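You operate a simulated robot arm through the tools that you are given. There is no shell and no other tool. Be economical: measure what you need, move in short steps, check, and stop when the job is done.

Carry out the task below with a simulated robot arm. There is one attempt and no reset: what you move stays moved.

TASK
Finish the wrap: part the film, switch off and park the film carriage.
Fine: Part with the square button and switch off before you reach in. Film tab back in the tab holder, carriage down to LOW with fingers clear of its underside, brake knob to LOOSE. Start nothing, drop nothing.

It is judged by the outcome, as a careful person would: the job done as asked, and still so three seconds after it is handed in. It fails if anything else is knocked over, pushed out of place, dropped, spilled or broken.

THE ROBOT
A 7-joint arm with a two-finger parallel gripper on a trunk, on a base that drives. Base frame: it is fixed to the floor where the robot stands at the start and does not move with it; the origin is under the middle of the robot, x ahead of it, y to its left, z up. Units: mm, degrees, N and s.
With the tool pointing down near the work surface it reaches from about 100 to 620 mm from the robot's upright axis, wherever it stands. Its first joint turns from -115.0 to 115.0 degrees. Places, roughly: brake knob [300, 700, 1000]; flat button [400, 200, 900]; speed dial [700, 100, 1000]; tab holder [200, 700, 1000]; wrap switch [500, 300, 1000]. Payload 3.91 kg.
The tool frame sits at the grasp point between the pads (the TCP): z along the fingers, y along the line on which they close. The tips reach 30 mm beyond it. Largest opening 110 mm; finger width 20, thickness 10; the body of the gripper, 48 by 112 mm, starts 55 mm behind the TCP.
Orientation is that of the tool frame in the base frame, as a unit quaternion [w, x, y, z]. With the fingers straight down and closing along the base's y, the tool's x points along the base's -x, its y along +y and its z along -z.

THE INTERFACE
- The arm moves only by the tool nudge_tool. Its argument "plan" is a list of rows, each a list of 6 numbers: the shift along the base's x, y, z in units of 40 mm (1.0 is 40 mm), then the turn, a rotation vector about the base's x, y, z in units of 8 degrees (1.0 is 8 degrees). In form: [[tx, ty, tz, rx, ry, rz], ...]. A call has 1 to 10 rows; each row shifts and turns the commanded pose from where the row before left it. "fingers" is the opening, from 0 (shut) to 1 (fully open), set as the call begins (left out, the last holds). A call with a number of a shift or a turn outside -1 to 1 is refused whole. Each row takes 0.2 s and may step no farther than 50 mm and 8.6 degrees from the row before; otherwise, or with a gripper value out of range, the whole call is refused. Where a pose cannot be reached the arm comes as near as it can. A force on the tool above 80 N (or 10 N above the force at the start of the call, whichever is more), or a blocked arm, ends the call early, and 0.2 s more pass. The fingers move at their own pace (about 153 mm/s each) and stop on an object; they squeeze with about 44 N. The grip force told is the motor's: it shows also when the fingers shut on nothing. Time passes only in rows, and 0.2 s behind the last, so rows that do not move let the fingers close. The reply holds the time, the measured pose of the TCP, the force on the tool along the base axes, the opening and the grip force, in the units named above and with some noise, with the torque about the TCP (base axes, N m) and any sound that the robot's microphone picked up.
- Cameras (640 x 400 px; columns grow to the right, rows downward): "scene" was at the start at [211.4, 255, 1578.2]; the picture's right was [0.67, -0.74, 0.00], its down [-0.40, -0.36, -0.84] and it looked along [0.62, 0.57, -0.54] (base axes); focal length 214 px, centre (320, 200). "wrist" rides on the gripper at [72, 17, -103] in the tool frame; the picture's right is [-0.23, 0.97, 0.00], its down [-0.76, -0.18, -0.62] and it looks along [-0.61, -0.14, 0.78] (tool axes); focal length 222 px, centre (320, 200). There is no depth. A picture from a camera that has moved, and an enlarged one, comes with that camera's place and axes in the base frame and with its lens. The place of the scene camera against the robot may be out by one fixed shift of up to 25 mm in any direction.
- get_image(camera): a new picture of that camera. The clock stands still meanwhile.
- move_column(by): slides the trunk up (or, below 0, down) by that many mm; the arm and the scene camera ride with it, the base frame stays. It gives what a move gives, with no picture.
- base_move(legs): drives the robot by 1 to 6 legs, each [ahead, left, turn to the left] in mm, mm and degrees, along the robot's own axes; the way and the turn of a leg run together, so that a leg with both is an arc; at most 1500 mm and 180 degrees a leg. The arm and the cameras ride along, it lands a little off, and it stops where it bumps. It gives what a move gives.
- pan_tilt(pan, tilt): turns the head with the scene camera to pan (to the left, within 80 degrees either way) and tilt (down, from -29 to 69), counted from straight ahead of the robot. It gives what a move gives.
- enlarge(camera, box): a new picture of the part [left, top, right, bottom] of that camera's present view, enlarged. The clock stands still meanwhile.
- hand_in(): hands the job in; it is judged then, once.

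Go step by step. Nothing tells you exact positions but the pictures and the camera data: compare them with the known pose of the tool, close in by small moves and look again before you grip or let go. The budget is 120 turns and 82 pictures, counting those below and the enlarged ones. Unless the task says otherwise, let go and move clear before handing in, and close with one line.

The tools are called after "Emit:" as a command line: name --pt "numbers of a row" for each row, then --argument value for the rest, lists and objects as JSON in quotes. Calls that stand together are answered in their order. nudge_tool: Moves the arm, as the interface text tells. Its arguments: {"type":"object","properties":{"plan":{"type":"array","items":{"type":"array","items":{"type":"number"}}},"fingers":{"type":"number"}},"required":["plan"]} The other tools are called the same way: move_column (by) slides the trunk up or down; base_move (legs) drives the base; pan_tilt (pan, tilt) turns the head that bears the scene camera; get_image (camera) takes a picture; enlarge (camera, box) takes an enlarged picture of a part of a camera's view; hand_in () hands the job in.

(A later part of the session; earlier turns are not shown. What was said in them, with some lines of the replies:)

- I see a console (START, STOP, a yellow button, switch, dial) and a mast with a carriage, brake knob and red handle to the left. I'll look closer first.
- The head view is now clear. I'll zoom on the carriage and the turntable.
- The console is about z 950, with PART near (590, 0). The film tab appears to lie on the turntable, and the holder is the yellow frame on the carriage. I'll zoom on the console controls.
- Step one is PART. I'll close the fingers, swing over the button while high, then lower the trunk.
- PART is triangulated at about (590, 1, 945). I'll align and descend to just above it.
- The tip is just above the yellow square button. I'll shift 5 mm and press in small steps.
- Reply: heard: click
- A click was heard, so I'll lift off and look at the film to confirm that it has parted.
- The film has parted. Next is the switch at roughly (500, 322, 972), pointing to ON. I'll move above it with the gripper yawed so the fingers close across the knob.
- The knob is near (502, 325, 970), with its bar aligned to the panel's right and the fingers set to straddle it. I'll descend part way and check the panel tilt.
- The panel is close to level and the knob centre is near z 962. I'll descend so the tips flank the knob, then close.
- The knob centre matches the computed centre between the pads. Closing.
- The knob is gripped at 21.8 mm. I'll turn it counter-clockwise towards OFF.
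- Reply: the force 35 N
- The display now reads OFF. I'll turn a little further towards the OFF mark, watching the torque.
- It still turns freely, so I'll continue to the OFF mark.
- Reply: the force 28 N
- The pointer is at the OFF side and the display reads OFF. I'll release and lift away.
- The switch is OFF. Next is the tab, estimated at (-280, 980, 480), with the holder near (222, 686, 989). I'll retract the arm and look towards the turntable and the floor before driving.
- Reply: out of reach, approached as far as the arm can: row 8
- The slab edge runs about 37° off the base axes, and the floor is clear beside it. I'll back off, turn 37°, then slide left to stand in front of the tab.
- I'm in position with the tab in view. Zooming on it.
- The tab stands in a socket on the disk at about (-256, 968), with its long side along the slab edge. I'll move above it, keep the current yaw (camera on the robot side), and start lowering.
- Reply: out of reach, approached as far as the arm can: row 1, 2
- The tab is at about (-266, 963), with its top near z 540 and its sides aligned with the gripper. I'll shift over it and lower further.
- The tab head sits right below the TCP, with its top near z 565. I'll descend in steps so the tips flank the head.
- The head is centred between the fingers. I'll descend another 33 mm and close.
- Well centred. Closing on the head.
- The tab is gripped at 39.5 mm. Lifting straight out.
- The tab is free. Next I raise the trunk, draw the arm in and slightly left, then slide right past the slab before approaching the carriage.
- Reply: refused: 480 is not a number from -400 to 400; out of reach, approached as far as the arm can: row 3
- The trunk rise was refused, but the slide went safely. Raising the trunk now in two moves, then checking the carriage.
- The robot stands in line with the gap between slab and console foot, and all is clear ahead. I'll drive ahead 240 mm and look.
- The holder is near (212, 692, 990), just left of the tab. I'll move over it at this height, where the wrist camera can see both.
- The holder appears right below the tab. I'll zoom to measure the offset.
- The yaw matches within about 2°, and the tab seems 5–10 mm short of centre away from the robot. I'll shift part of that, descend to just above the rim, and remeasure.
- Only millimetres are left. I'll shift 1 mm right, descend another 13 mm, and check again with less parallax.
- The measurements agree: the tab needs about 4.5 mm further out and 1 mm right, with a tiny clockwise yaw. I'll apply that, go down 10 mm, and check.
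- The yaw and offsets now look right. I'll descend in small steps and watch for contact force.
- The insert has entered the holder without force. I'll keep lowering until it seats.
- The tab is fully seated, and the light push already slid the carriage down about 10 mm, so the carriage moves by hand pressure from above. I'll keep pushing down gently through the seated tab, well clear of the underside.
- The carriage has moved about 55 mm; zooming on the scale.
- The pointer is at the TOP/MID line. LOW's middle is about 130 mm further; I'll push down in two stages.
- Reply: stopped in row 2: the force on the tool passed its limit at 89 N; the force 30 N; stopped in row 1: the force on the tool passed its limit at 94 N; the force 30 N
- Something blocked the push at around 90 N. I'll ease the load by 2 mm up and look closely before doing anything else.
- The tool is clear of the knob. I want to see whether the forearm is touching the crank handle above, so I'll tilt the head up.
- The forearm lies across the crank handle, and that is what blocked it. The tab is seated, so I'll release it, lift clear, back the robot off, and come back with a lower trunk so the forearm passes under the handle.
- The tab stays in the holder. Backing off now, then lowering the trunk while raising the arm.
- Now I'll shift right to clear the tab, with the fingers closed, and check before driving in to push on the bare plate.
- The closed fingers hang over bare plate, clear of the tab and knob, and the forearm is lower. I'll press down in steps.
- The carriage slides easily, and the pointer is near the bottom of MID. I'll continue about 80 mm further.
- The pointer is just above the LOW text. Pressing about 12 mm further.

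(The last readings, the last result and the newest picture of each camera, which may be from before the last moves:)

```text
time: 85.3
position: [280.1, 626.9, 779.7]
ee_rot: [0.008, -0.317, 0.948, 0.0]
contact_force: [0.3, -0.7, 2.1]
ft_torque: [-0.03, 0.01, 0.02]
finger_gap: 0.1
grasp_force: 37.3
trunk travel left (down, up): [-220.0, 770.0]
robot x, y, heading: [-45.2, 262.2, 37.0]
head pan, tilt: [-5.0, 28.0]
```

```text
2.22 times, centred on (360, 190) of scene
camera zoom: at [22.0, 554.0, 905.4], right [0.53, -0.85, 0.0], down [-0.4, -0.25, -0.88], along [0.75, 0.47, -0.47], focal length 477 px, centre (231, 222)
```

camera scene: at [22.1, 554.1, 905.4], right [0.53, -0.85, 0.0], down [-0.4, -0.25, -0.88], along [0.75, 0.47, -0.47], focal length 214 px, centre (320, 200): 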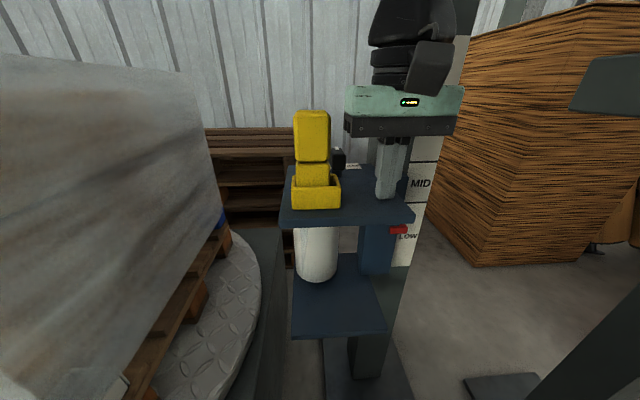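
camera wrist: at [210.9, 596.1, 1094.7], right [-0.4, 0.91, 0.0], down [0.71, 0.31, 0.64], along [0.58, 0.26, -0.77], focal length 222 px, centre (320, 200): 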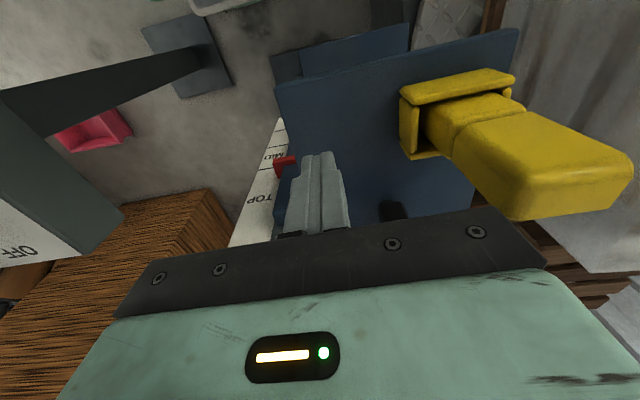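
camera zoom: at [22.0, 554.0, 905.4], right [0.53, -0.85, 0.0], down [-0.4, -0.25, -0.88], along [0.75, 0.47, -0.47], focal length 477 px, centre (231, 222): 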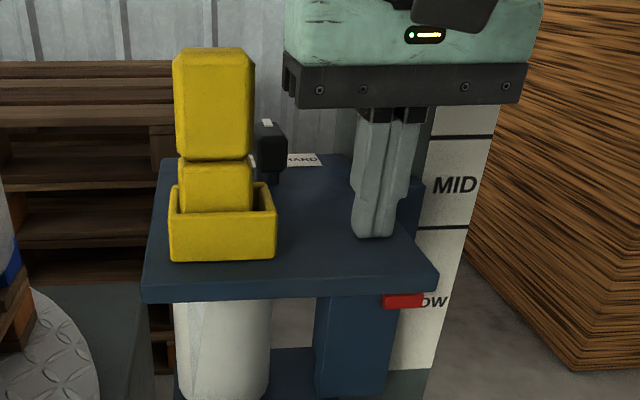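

The pointer is level with LOW. I'll test for an end stop with another 6 mm, then lift off.

Emit:
nudge_tool --pt "0 0 -0.08 0 0 0" --pt "0 0 -0.07 0 0 0"

Emit:
nudge_tool --pt "0 0 0.5 0 0 0" --pt "0 0 0.8 0 0 0" --pt "0 0 0.8 0 0 0" --pt "0 0 0.8 0 0 0"

Emit:
enlarge --camera "scene" --box '[280, 100, 440, 280]'

```text
time: 86.0
position: [280.1, 626.6, 774.8]
ee_rot: [0.008, -0.317, 0.948, 0.002]
contact_force: [1.4, 1.2, 2.2]
ft_torque: [0.03, 0.04, -0.04]
finger_gap: 0.0
grasp_force: 37.2
trunk travel left (down, up): [-220.0, 770.0]
robot x, y, heading: [-46.6, 265.7, 37.1]
head pan, tilt: [-5.0, 28.0]
```

```text
time: 87.0
position: [257.9, 601.6, 827.6]
ee_rot: [-0.048, -0.335, 0.937, -0.082]
contact_force: [-0.5, 0.2, 0.5]
ft_torque: [0.0, -0.01, 0.01]
finger_gap: 0.1
grasp_force: 37.7
trunk travel left (down, up): [-220.0, 770.0]
robot x, y, heading: [-50.0, 267.7, 37.3]
head pan, tilt: [-5.0, 28.0]
stopped in row 4: the arm was blocked; the commanded pose is now the measured one
```

```text
2.22 times, centred on (360, 190) of scene
camera zoom: at [20.1, 554.6, 906.9], right [0.53, -0.85, 0.0], down [-0.4, -0.25, -0.88], along [0.75, 0.47, -0.47], focal length 477 px, centre (231, 222)
```

zoom: 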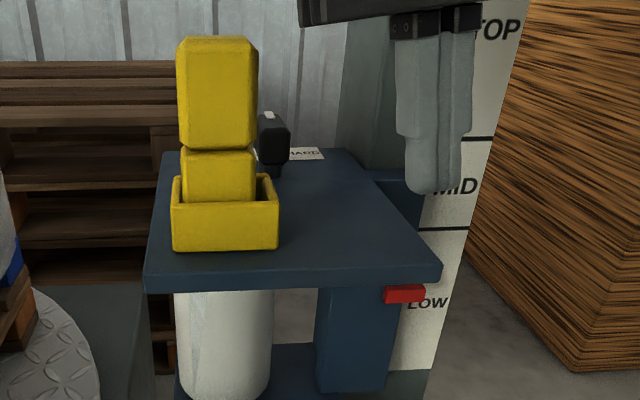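

The lift was blocked, probably by the forearm meeting the crank handle from below. I'll ease down slightly and back the base off.

Emit:
nudge_tool --pt "0 0 -0.4 0 0 0"

Emit:
base_move --legs '[[-220, 0, 0]]'

Emit:
pan_tilt --pan -5 --tilt 8

Emit:
get_image --camera "scene"

```text
time: 87.4
position: [265.9, 601.4, 817.1]
ee_rot: [-0.043, -0.326, 0.942, -0.073]
contact_force: [-0.2, -0.4, -1.1]
ft_torque: [0.0, -0.03, 0.0]
finger_gap: 0.0
grasp_force: 37.7
trunk travel left (down, up): [-220.0, 770.0]
robot x, y, heading: [-49.4, 265.4, 37.0]
head pan, tilt: [-5.0, 28.0]
```

```text
time: 89.1
position: [89.1, 467.9, 814.0]
ee_rot: [-0.043, -0.327, 0.941, -0.075]
contact_force: [-0.6, 0.9, 0.3]
ft_torque: [0.0, 0.02, 0.02]
finger_gap: 0.1
grasp_force: 37.8
trunk travel left (down, up): [-220.0, 770.0]
robot x, y, heading: [-227.4, 135.1, 36.9]
head pan, tilt: [-5.0, 28.0]
```

```text
time: 90.0
position: [88.0, 467.9, 813.9]
ee_rot: [-0.043, -0.328, 0.941, -0.075]
contact_force: [-0.7, -0.7, 0.1]
ft_torque: [-0.02, 0.0, -0.01]
finger_gap: 0.0
grasp_force: 36.9
trunk travel left (down, up): [-220.0, 770.0]
robot x, y, heading: [-226.6, 134.4, 37.2]
head pan, tilt: [-5.0, 8.0]
```

```text
8 pictures are left
camera scene: at [-153.4, 421.4, 937.7], right [0.53, -0.85, 0.0], down [-0.12, -0.07, -0.99], along [0.84, 0.52, -0.14], focal length 214 px, centre (320, 200)
```

scene: 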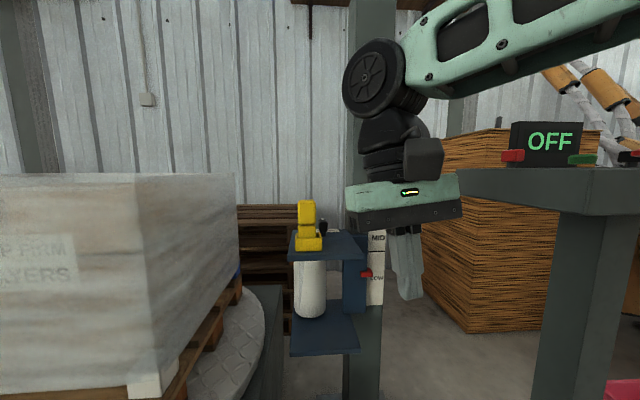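

The carriage is at LOW. Next is the knob, near u 694, v −377 in panel axes. I'll restore the tool's vertical, lower the trunk 150 mm more so the forearm stays well under the handle, and raise the tool to match.

Emit:
move_column --by -150

Emit:
nudge_tool --pt "0 0 0.6 0.605 -0.12 -0.085" --pt "0 0 0.6 0.605 -0.12 -0.085" --pt "0 0 0.8 0 0 0" --pt "0 0 0.8 0 0 0" --pt "0 0 0.8 0 0 0" --pt "0 0 0.8 0 0 0" --fingers 0

```text
time: 91.7
position: [87.4, 467.5, 663.9]
ee_rot: [-0.044, -0.327, 0.941, -0.075]
contact_force: [1.0, -0.1, 0.0]
ft_torque: [-0.02, -0.01, -0.03]
finger_gap: 0.0
grasp_force: 38.0
trunk travel left (down, up): [-70.0, 920.0]
robot x, y, heading: [-224.1, 131.1, 36.7]
head pan, tilt: [-5.0, 8.0]
```

```text
time: 93.1
position: [87.4, 465.9, 840.7]
ee_rot: [-0.001, -0.318, 0.948, 0.0]
contact_force: [0.1, 0.5, -0.5]
ft_torque: [-0.01, -0.02, 0.03]
finger_gap: 0.0
grasp_force: 37.8
trunk travel left (down, up): [-70.0, 920.0]
robot x, y, heading: [-224.1, 131.3, 37.0]
head pan, tilt: [-5.0, 8.0]
```

I'll shift the tool left to the passing lane, drive in below the handle, and reach over the knob with closed fingers, passing beside the tab.

Emit:
nudge_tool --pt "-0.35 0.45 0 0 0 0" --pt "-0.33 0.45 0 0 0 0"

Emit:
base_move --legs '[[260, 0, 0]]'

Emit:
pan_tilt --pan -3 --tilt 5

Emit:
get_image --camera "scene"

```text
time: 93.7
position: [60.4, 503.3, 840.4]
ee_rot: [-0.001, -0.318, 0.948, 0.0]
contact_force: [-0.3, -0.2, -1.0]
ft_torque: [-0.01, 0.0, 0.0]
finger_gap: 0.0
grasp_force: 37.9
trunk travel left (down, up): [-70.0, 920.0]
robot x, y, heading: [-225.7, 136.7, 37.0]
head pan, tilt: [-5.0, 8.0]
```

```text
time: 95.6
position: [270.0, 661.0, 840.1]
ee_rot: [-0.001, -0.319, 0.948, 0.0]
contact_force: [0.3, 0.3, 0.2]
ft_torque: [0.0, -0.02, 0.03]
finger_gap: 0.0
grasp_force: 37.5
trunk travel left (down, up): [-70.0, 920.0]
robot x, y, heading: [-18.8, 286.9, 36.9]
head pan, tilt: [-5.0, 8.0]
```

```text
time: 96.2
position: [270.5, 660.5, 841.2]
ee_rot: [-0.001, -0.319, 0.948, 0.0]
contact_force: [-0.4, 1.0, -0.5]
ft_torque: [-0.03, -0.02, 0.01]
finger_gap: 0.0
grasp_force: 37.1
trunk travel left (down, up): [-70.0, 920.0]
robot x, y, heading: [-14.7, 290.2, 37.1]
head pan, tilt: [-3.0, 5.0]
```

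```text
7 pictures are left
camera scene: at [53.9, 581.2, 792.6], right [0.56, -0.83, 0.0], down [-0.07, -0.05, -1.0], along [0.83, 0.56, -0.09], focal length 214 px, centre (320, 200)
```

scene: 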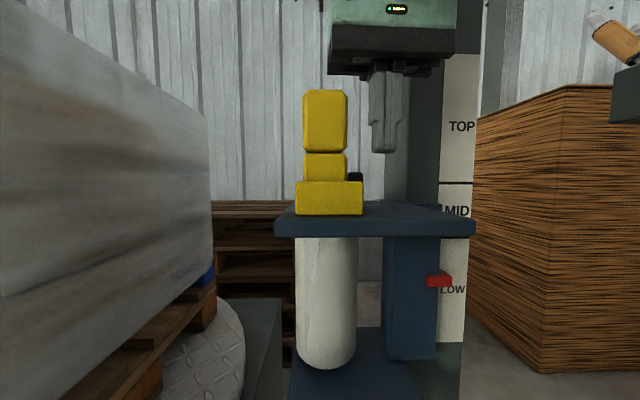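

No contact on the way in. At this level view the pointer is about 16 mm above the LOW text, so while here I'll press the plate further down at the clear spot on the right.

Emit:
nudge_tool --pt "0.54 -0.72 0 0 0 0" --pt "0 0 -0.6 0 0 0" --pt "0 0 -0.6 0 0 0" --pt "0 0 -0.4 0 0 0" --pt "0 0 -0.25 0 0 0" --pt "0 0 -0.15 0 0 0" --pt "0 0 -0.1 0 0 0"

Emit:
nudge_tool --pt "0 0 -0.1 0 0 0" --pt "0 0 -0.1 0 0 0"

Emit:
get_image --camera "scene"

```text
time: 97.8
position: [292.8, 633.5, 754.9]
ee_rot: [-0.001, -0.317, 0.948, 0.0]
contact_force: [1.2, 1.4, 2.8]
ft_torque: [0.04, -0.05, 0.02]
finger_gap: 0.1
grasp_force: 37.6
trunk travel left (down, up): [-70.0, 920.0]
robot x, y, heading: [-17.5, 287.8, 37.0]
head pan, tilt: [-3.0, 5.0]
```

```text
time: 98.4
position: [291.8, 632.3, 753.0]
ee_rot: [0.003, -0.317, 0.948, 0.005]
contact_force: [7.3, -1.8, 74.0]
ft_torque: [-0.57, 0.25, 0.48]
finger_gap: 0.1
grasp_force: 38.1
trunk travel left (down, up): [-70.0, 920.0]
robot x, y, heading: [-18.3, 291.4, 37.3]
head pan, tilt: [-3.0, 5.0]
```

```text
6 pictures are left
camera scene: at [53.5, 580.5, 794.4], right [0.56, -0.83, 0.0], down [-0.07, -0.05, -1.0], along [0.83, 0.56, -0.09], focal length 214 px, centre (320, 200)
```

scene: 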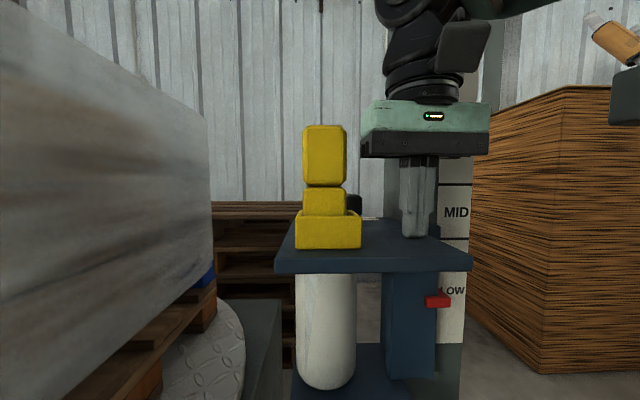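

The carriage has hit its bottom stop at LOW. I'll ease off, rise just enough, and reach over to the knob near (328, 720).

Emit:
nudge_tool --pt "0 0 0.3 0 0 0" --pt "0 0 0.7 0 0 0" --pt "0 0 0.7 0 0 0" --pt "0.3 0.73 0 0 0 0" --pt "0.3 0.73 0 0 0 0" --pt "0.3 0.73 0 0 0 0"

Emit:
nudge_tool --pt "0 0 0 0 0 0" --pt "0 0 0 0 0 0" --fingers 0.6

Emit:
get_image --camera "wrist"

```text
time: 99.8
position: [328.7, 720.6, 817.6]
ee_rot: [-0.001, -0.319, 0.948, 0.0]
contact_force: [-0.5, -1.1, 0.7]
ft_torque: [0.01, 0.02, -0.04]
finger_gap: 0.0
grasp_force: 37.3
trunk travel left (down, up): [-70.0, 920.0]
robot x, y, heading: [-15.9, 291.3, 37.0]
head pan, tilt: [-3.0, 5.0]
```

```text
time: 100.4
position: [328.1, 720.5, 816.1]
ee_rot: [-0.001, -0.319, 0.948, 0.0]
contact_force: [-0.3, -0.2, 0.3]
ft_torque: [0.01, 0.01, -0.01]
finger_gap: 65.9
grasp_force: 0.0
trunk travel left (down, up): [-70.0, 920.0]
robot x, y, heading: [-18.2, 293.1, 36.8]
head pan, tilt: [-3.0, 5.0]
```

```text
5 pictures are left
camera wrist: at [260.3, 690.8, 920.5], right [-0.41, 0.91, 0.0], down [0.71, 0.32, 0.62], along [0.57, 0.25, -0.78], focal length 222 px, centre (320, 200)
```

wrist: 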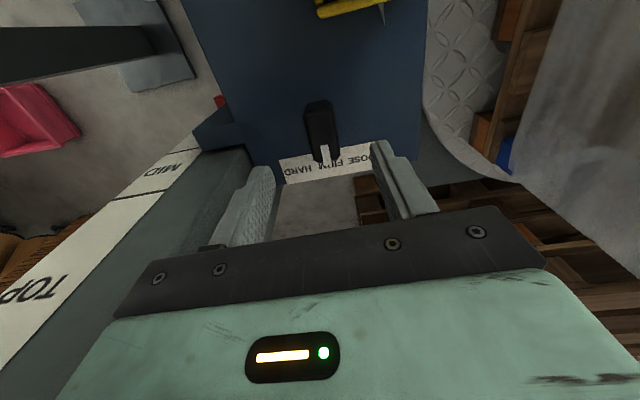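

The knob is clearly in view, pointing at FIRM, with LOOSE about 50° counter-clockwise. I'll correct by about 10 mm and descend around it.

Emit:
nudge_tool --pt "-0.24 -0.05 -0.3 0 0 0" --pt "0 0 -0.4 0 0 0" --pt "0 0 -0.3 0 0 0"

Emit:
get_image --camera "wrist"

```text
time: 101.2
position: [317.8, 718.6, 775.7]
ee_rot: [0.0, -0.319, 0.948, 0.0]
contact_force: [0.1, -0.9, -0.2]
ft_torque: [-0.02, -0.01, 0.01]
finger_gap: 65.7
grasp_force: 0.1
trunk travel left (down, up): [-70.0, 920.0]
robot x, y, heading: [-17.5, 291.0, 37.1]
head pan, tilt: [-3.0, 5.0]
```

```text
4 pictures are left
camera wrist: at [250.3, 688.2, 879.6], right [-0.41, 0.91, 0.0], down [0.71, 0.32, 0.62], along [0.57, 0.25, -0.78], focal length 222 px, centre (320, 200)
```

wrist: 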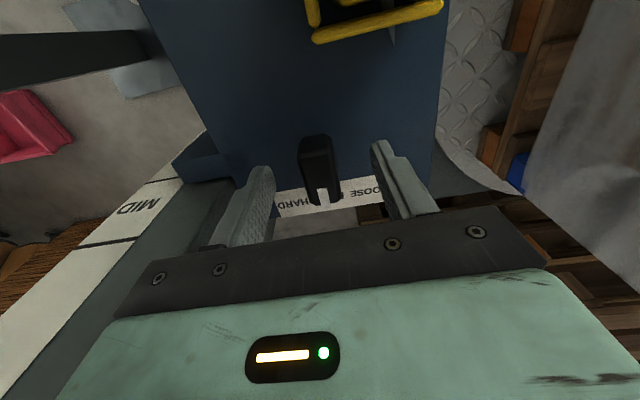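

The knob is centred between the pads at the expected row. Closing and turning it counter-clockwise to LOOSE.

Emit:
nudge_tool --pt "0 0 0 0 0 0" --pt "0 0 0 0 0 0" --fingers 0.05

Emit:
nudge_tool --pt "0 0 0 0 0 0.8" --pt "0 0 0 0 0 0.8" --pt "0 0 0 0 0 0.8" --pt "0 0 0 0 0 0.8" --pt "0 0 0 0 0 0.8" --pt "0 0 0 0 0 0.8"

```text
time: 101.8
position: [318.1, 717.8, 776.2]
ee_rot: [-0.001, -0.318, 0.948, 0.0]
contact_force: [1.2, -3.8, -0.8]
ft_torque: [0.23, -0.27, -0.01]
finger_gap: 21.4
grasp_force: 45.2
trunk travel left (down, up): [-70.0, 920.0]
robot x, y, heading: [-11.8, 289.9, 37.1]
head pan, tilt: [-3.0, 5.0]
```

```text
time: 103.2
position: [318.5, 717.1, 776.4]
ee_rot: [0.0, -0.612, 0.79, -0.001]
contact_force: [16.9, -15.0, 8.2]
ft_torque: [-0.9, -0.03, -0.06]
finger_gap: 21.9
grasp_force: 45.2
trunk travel left (down, up): [-70.0, 920.0]
robot x, y, heading: [-12.1, 292.1, 36.8]
head pan, tilt: [-3.0, 5.0]
```

Emit:
nudge_tool --pt "0 0 0 0 0 0.8" --pt "0 0 0 0 0 0.6"

Emit:
enlarge --camera "wrist" --box '[200, 60, 440, 230]'

```text
time: 103.8
position: [318.8, 717.1, 775.3]
ee_rot: [0.001, -0.686, 0.728, -0.001]
contact_force: [23.2, -14.3, 8.8]
ft_torque: [0.04, -0.39, -1.42]
finger_gap: 23.2
grasp_force: 45.3
trunk travel left (down, up): [-70.0, 920.0]
robot x, y, heading: [-11.3, 294.0, 36.7]
head pan, tilt: [-3.0, 5.0]
```

```text
2.35 times, centred on (320, 145) of wrist
camera zoom: at [298.6, 646.6, 879.3], right [-0.96, 0.28, 0.0], down [0.22, 0.75, 0.62], along [0.18, 0.6, -0.78], focal length 523 px, centre (320, 329)
```

zoom: 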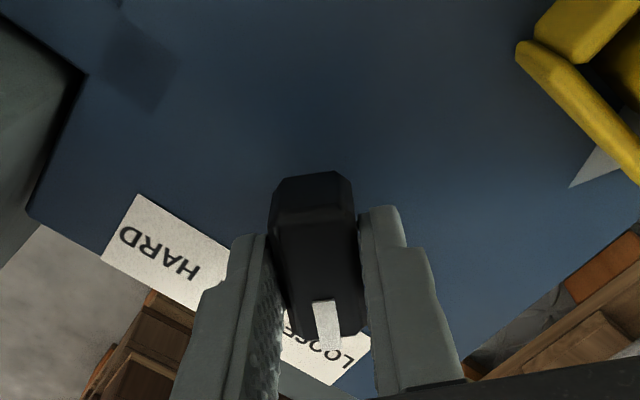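

The torque rise shows the knob has reached its end stop at LOOSE. I'll release, lift a little, close the fingers, move to the clear lane and back out.

Emit:
nudge_tool --pt "0 0 0 0 0 0" --pt "0 0 0 0 0 0" --pt "0 0 0.6 0 0 0" --pt "0 0 0.55 0 0 0" --fingers 0.45

Emit:
nudge_tool --pt "0 0 0 0 0 0" --pt "0 0 0 0 0 0" --pt "0.35 -0.45 0 0 0 0" --pt "0.3 -0.4 0 0 0 0" --fingers 0

Emit:
base_move --legs '[[-230, 0, 0]]'

Emit:
pan_tilt --pan -3 --tilt 10

Emit:
get_image --camera "scene"

```text
time: 104.8
position: [317.2, 718.1, 821.1]
ee_rot: [0.0, -0.687, 0.726, -0.001]
contact_force: [1.0, -1.0, 0.1]
ft_torque: [0.01, -0.04, -0.04]
finger_gap: 49.6
grasp_force: 0.1
trunk travel left (down, up): [-70.0, 920.0]
robot x, y, heading: [-18.6, 291.8, 37.0]
head pan, tilt: [-3.0, 5.0]
```

```text
time: 105.8
position: [332.4, 695.8, 821.9]
ee_rot: [0.002, -0.701, 0.713, 0.006]
contact_force: [-7.5, 28.3, 13.6]
ft_torque: [-3.25, -1.49, 1.38]
finger_gap: 0.1
grasp_force: 37.8
trunk travel left (down, up): [-70.0, 920.0]
robot x, y, heading: [-13.6, 293.0, 36.9]
head pan, tilt: [-3.0, 5.0]
stopped in row 4: the force on the tool passed its limit at 109 N (the readings are from after the stop); the commanded pose is now the measured one
```

```text
time: 107.5
position: [148.3, 552.7, 822.8]
ee_rot: [0.001, -0.698, 0.716, 0.005]
contact_force: [0.3, -0.1, -0.9]
ft_torque: [0.04, 0.01, -0.01]
finger_gap: 0.0
grasp_force: 38.1
trunk travel left (down, up): [-70.0, 920.0]
robot x, y, heading: [-200.1, 150.5, 37.1]
head pan, tilt: [-3.0, 5.0]
```

```text
time: 108.2
position: [147.3, 552.6, 821.3]
ee_rot: [0.002, -0.698, 0.716, 0.005]
contact_force: [-0.1, -0.1, 0.2]
ft_torque: [0.04, 0.05, 0.02]
finger_gap: 0.0
grasp_force: 37.4
trunk travel left (down, up): [-70.0, 920.0]
robot x, y, heading: [-202.6, 150.1, 37.1]
head pan, tilt: [-3.0, 10.0]
```

```text
2 pictures are left
camera scene: at [-131.0, 441.7, 784.6], right [0.56, -0.83, 0.0], down [-0.14, -0.1, -0.98], along [0.82, 0.55, -0.17], focal length 214 px, centre (320, 200)
```

scene: 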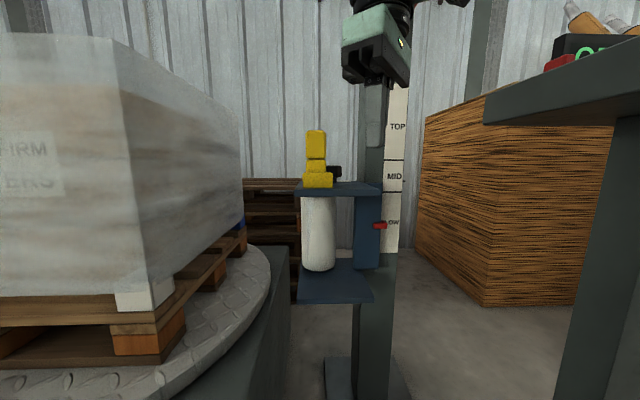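

The gripper brushed the mast briefly but everything stands in place, with the pointer at LOW and the tab in its holder. I'll back off more, raise the trunk and take a final close look from above.

Emit:
base_move --legs '[[-100, 0, 0]]'

Emit:
move_column --by 400

Emit:
pan_tilt --pan 0 --tilt 30

Emit:
enlarge --camera "scene" --box '[240, 60, 420, 240]'

```text
time: 109.3
position: [68.8, 493.2, 821.6]
ee_rot: [0.002, -0.698, 0.716, 0.005]
contact_force: [0.4, 0.0, 0.7]
ft_torque: [0.01, -0.02, 0.01]
finger_gap: 0.1
grasp_force: 37.6
trunk travel left (down, up): [-70.0, 920.0]
robot x, y, heading: [-281.1, 92.5, 36.9]
head pan, tilt: [-3.0, 10.0]
```

```text
time: 113.2
position: [68.7, 493.4, 1221.5]
ee_rot: [0.001, -0.698, 0.716, 0.006]
contact_force: [0.4, 0.6, -1.1]
ft_torque: [0.0, -0.03, -0.01]
finger_gap: 0.0
grasp_force: 37.5
trunk travel left (down, up): [-470.0, 520.0]
robot x, y, heading: [-281.0, 92.6, 36.9]
head pan, tilt: [-3.0, 10.0]
```

```text
time: 114.0
position: [68.4, 494.0, 1222.5]
ee_rot: [0.002, -0.698, 0.716, 0.006]
contact_force: [-0.9, 0.6, -0.9]
ft_torque: [-0.02, 0.0, 0.0]
finger_gap: 0.0
grasp_force: 37.5
trunk travel left (down, up): [-470.0, 520.0]
robot x, y, heading: [-279.7, 89.9, 36.7]
head pan, tilt: [0.0, 30.0]
```

```text
2.22 times, centred on (330, 150) of scene
camera zoom: at [-215.1, 384.5, 1152.3], right [0.6, -0.8, 0.0], down [-0.4, -0.3, -0.87], along [0.69, 0.52, -0.5], focal length 477 px, centre (298, 311)
```

zoom: 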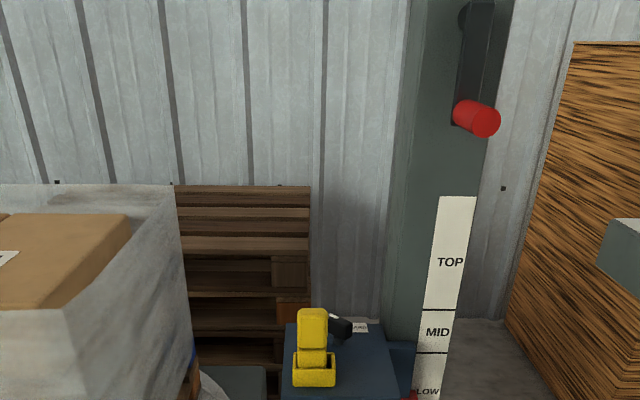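

The tab is in its holder, the knob is turned to LOOSE, the carriage rests at LOW (the crank turned with it), the display reads OFF and the arm is clear. Handing in.

Emit:
hand_in

```text
The job is handed in.
```

The wrap is finished: film parted with the square button, power off, tab in its holder, carriage at LOW and brake knob at LOOSE. The forearm met the crank handle and the gripper bumped the mast along the way, but the last views showed nothing knocked over or dropped.
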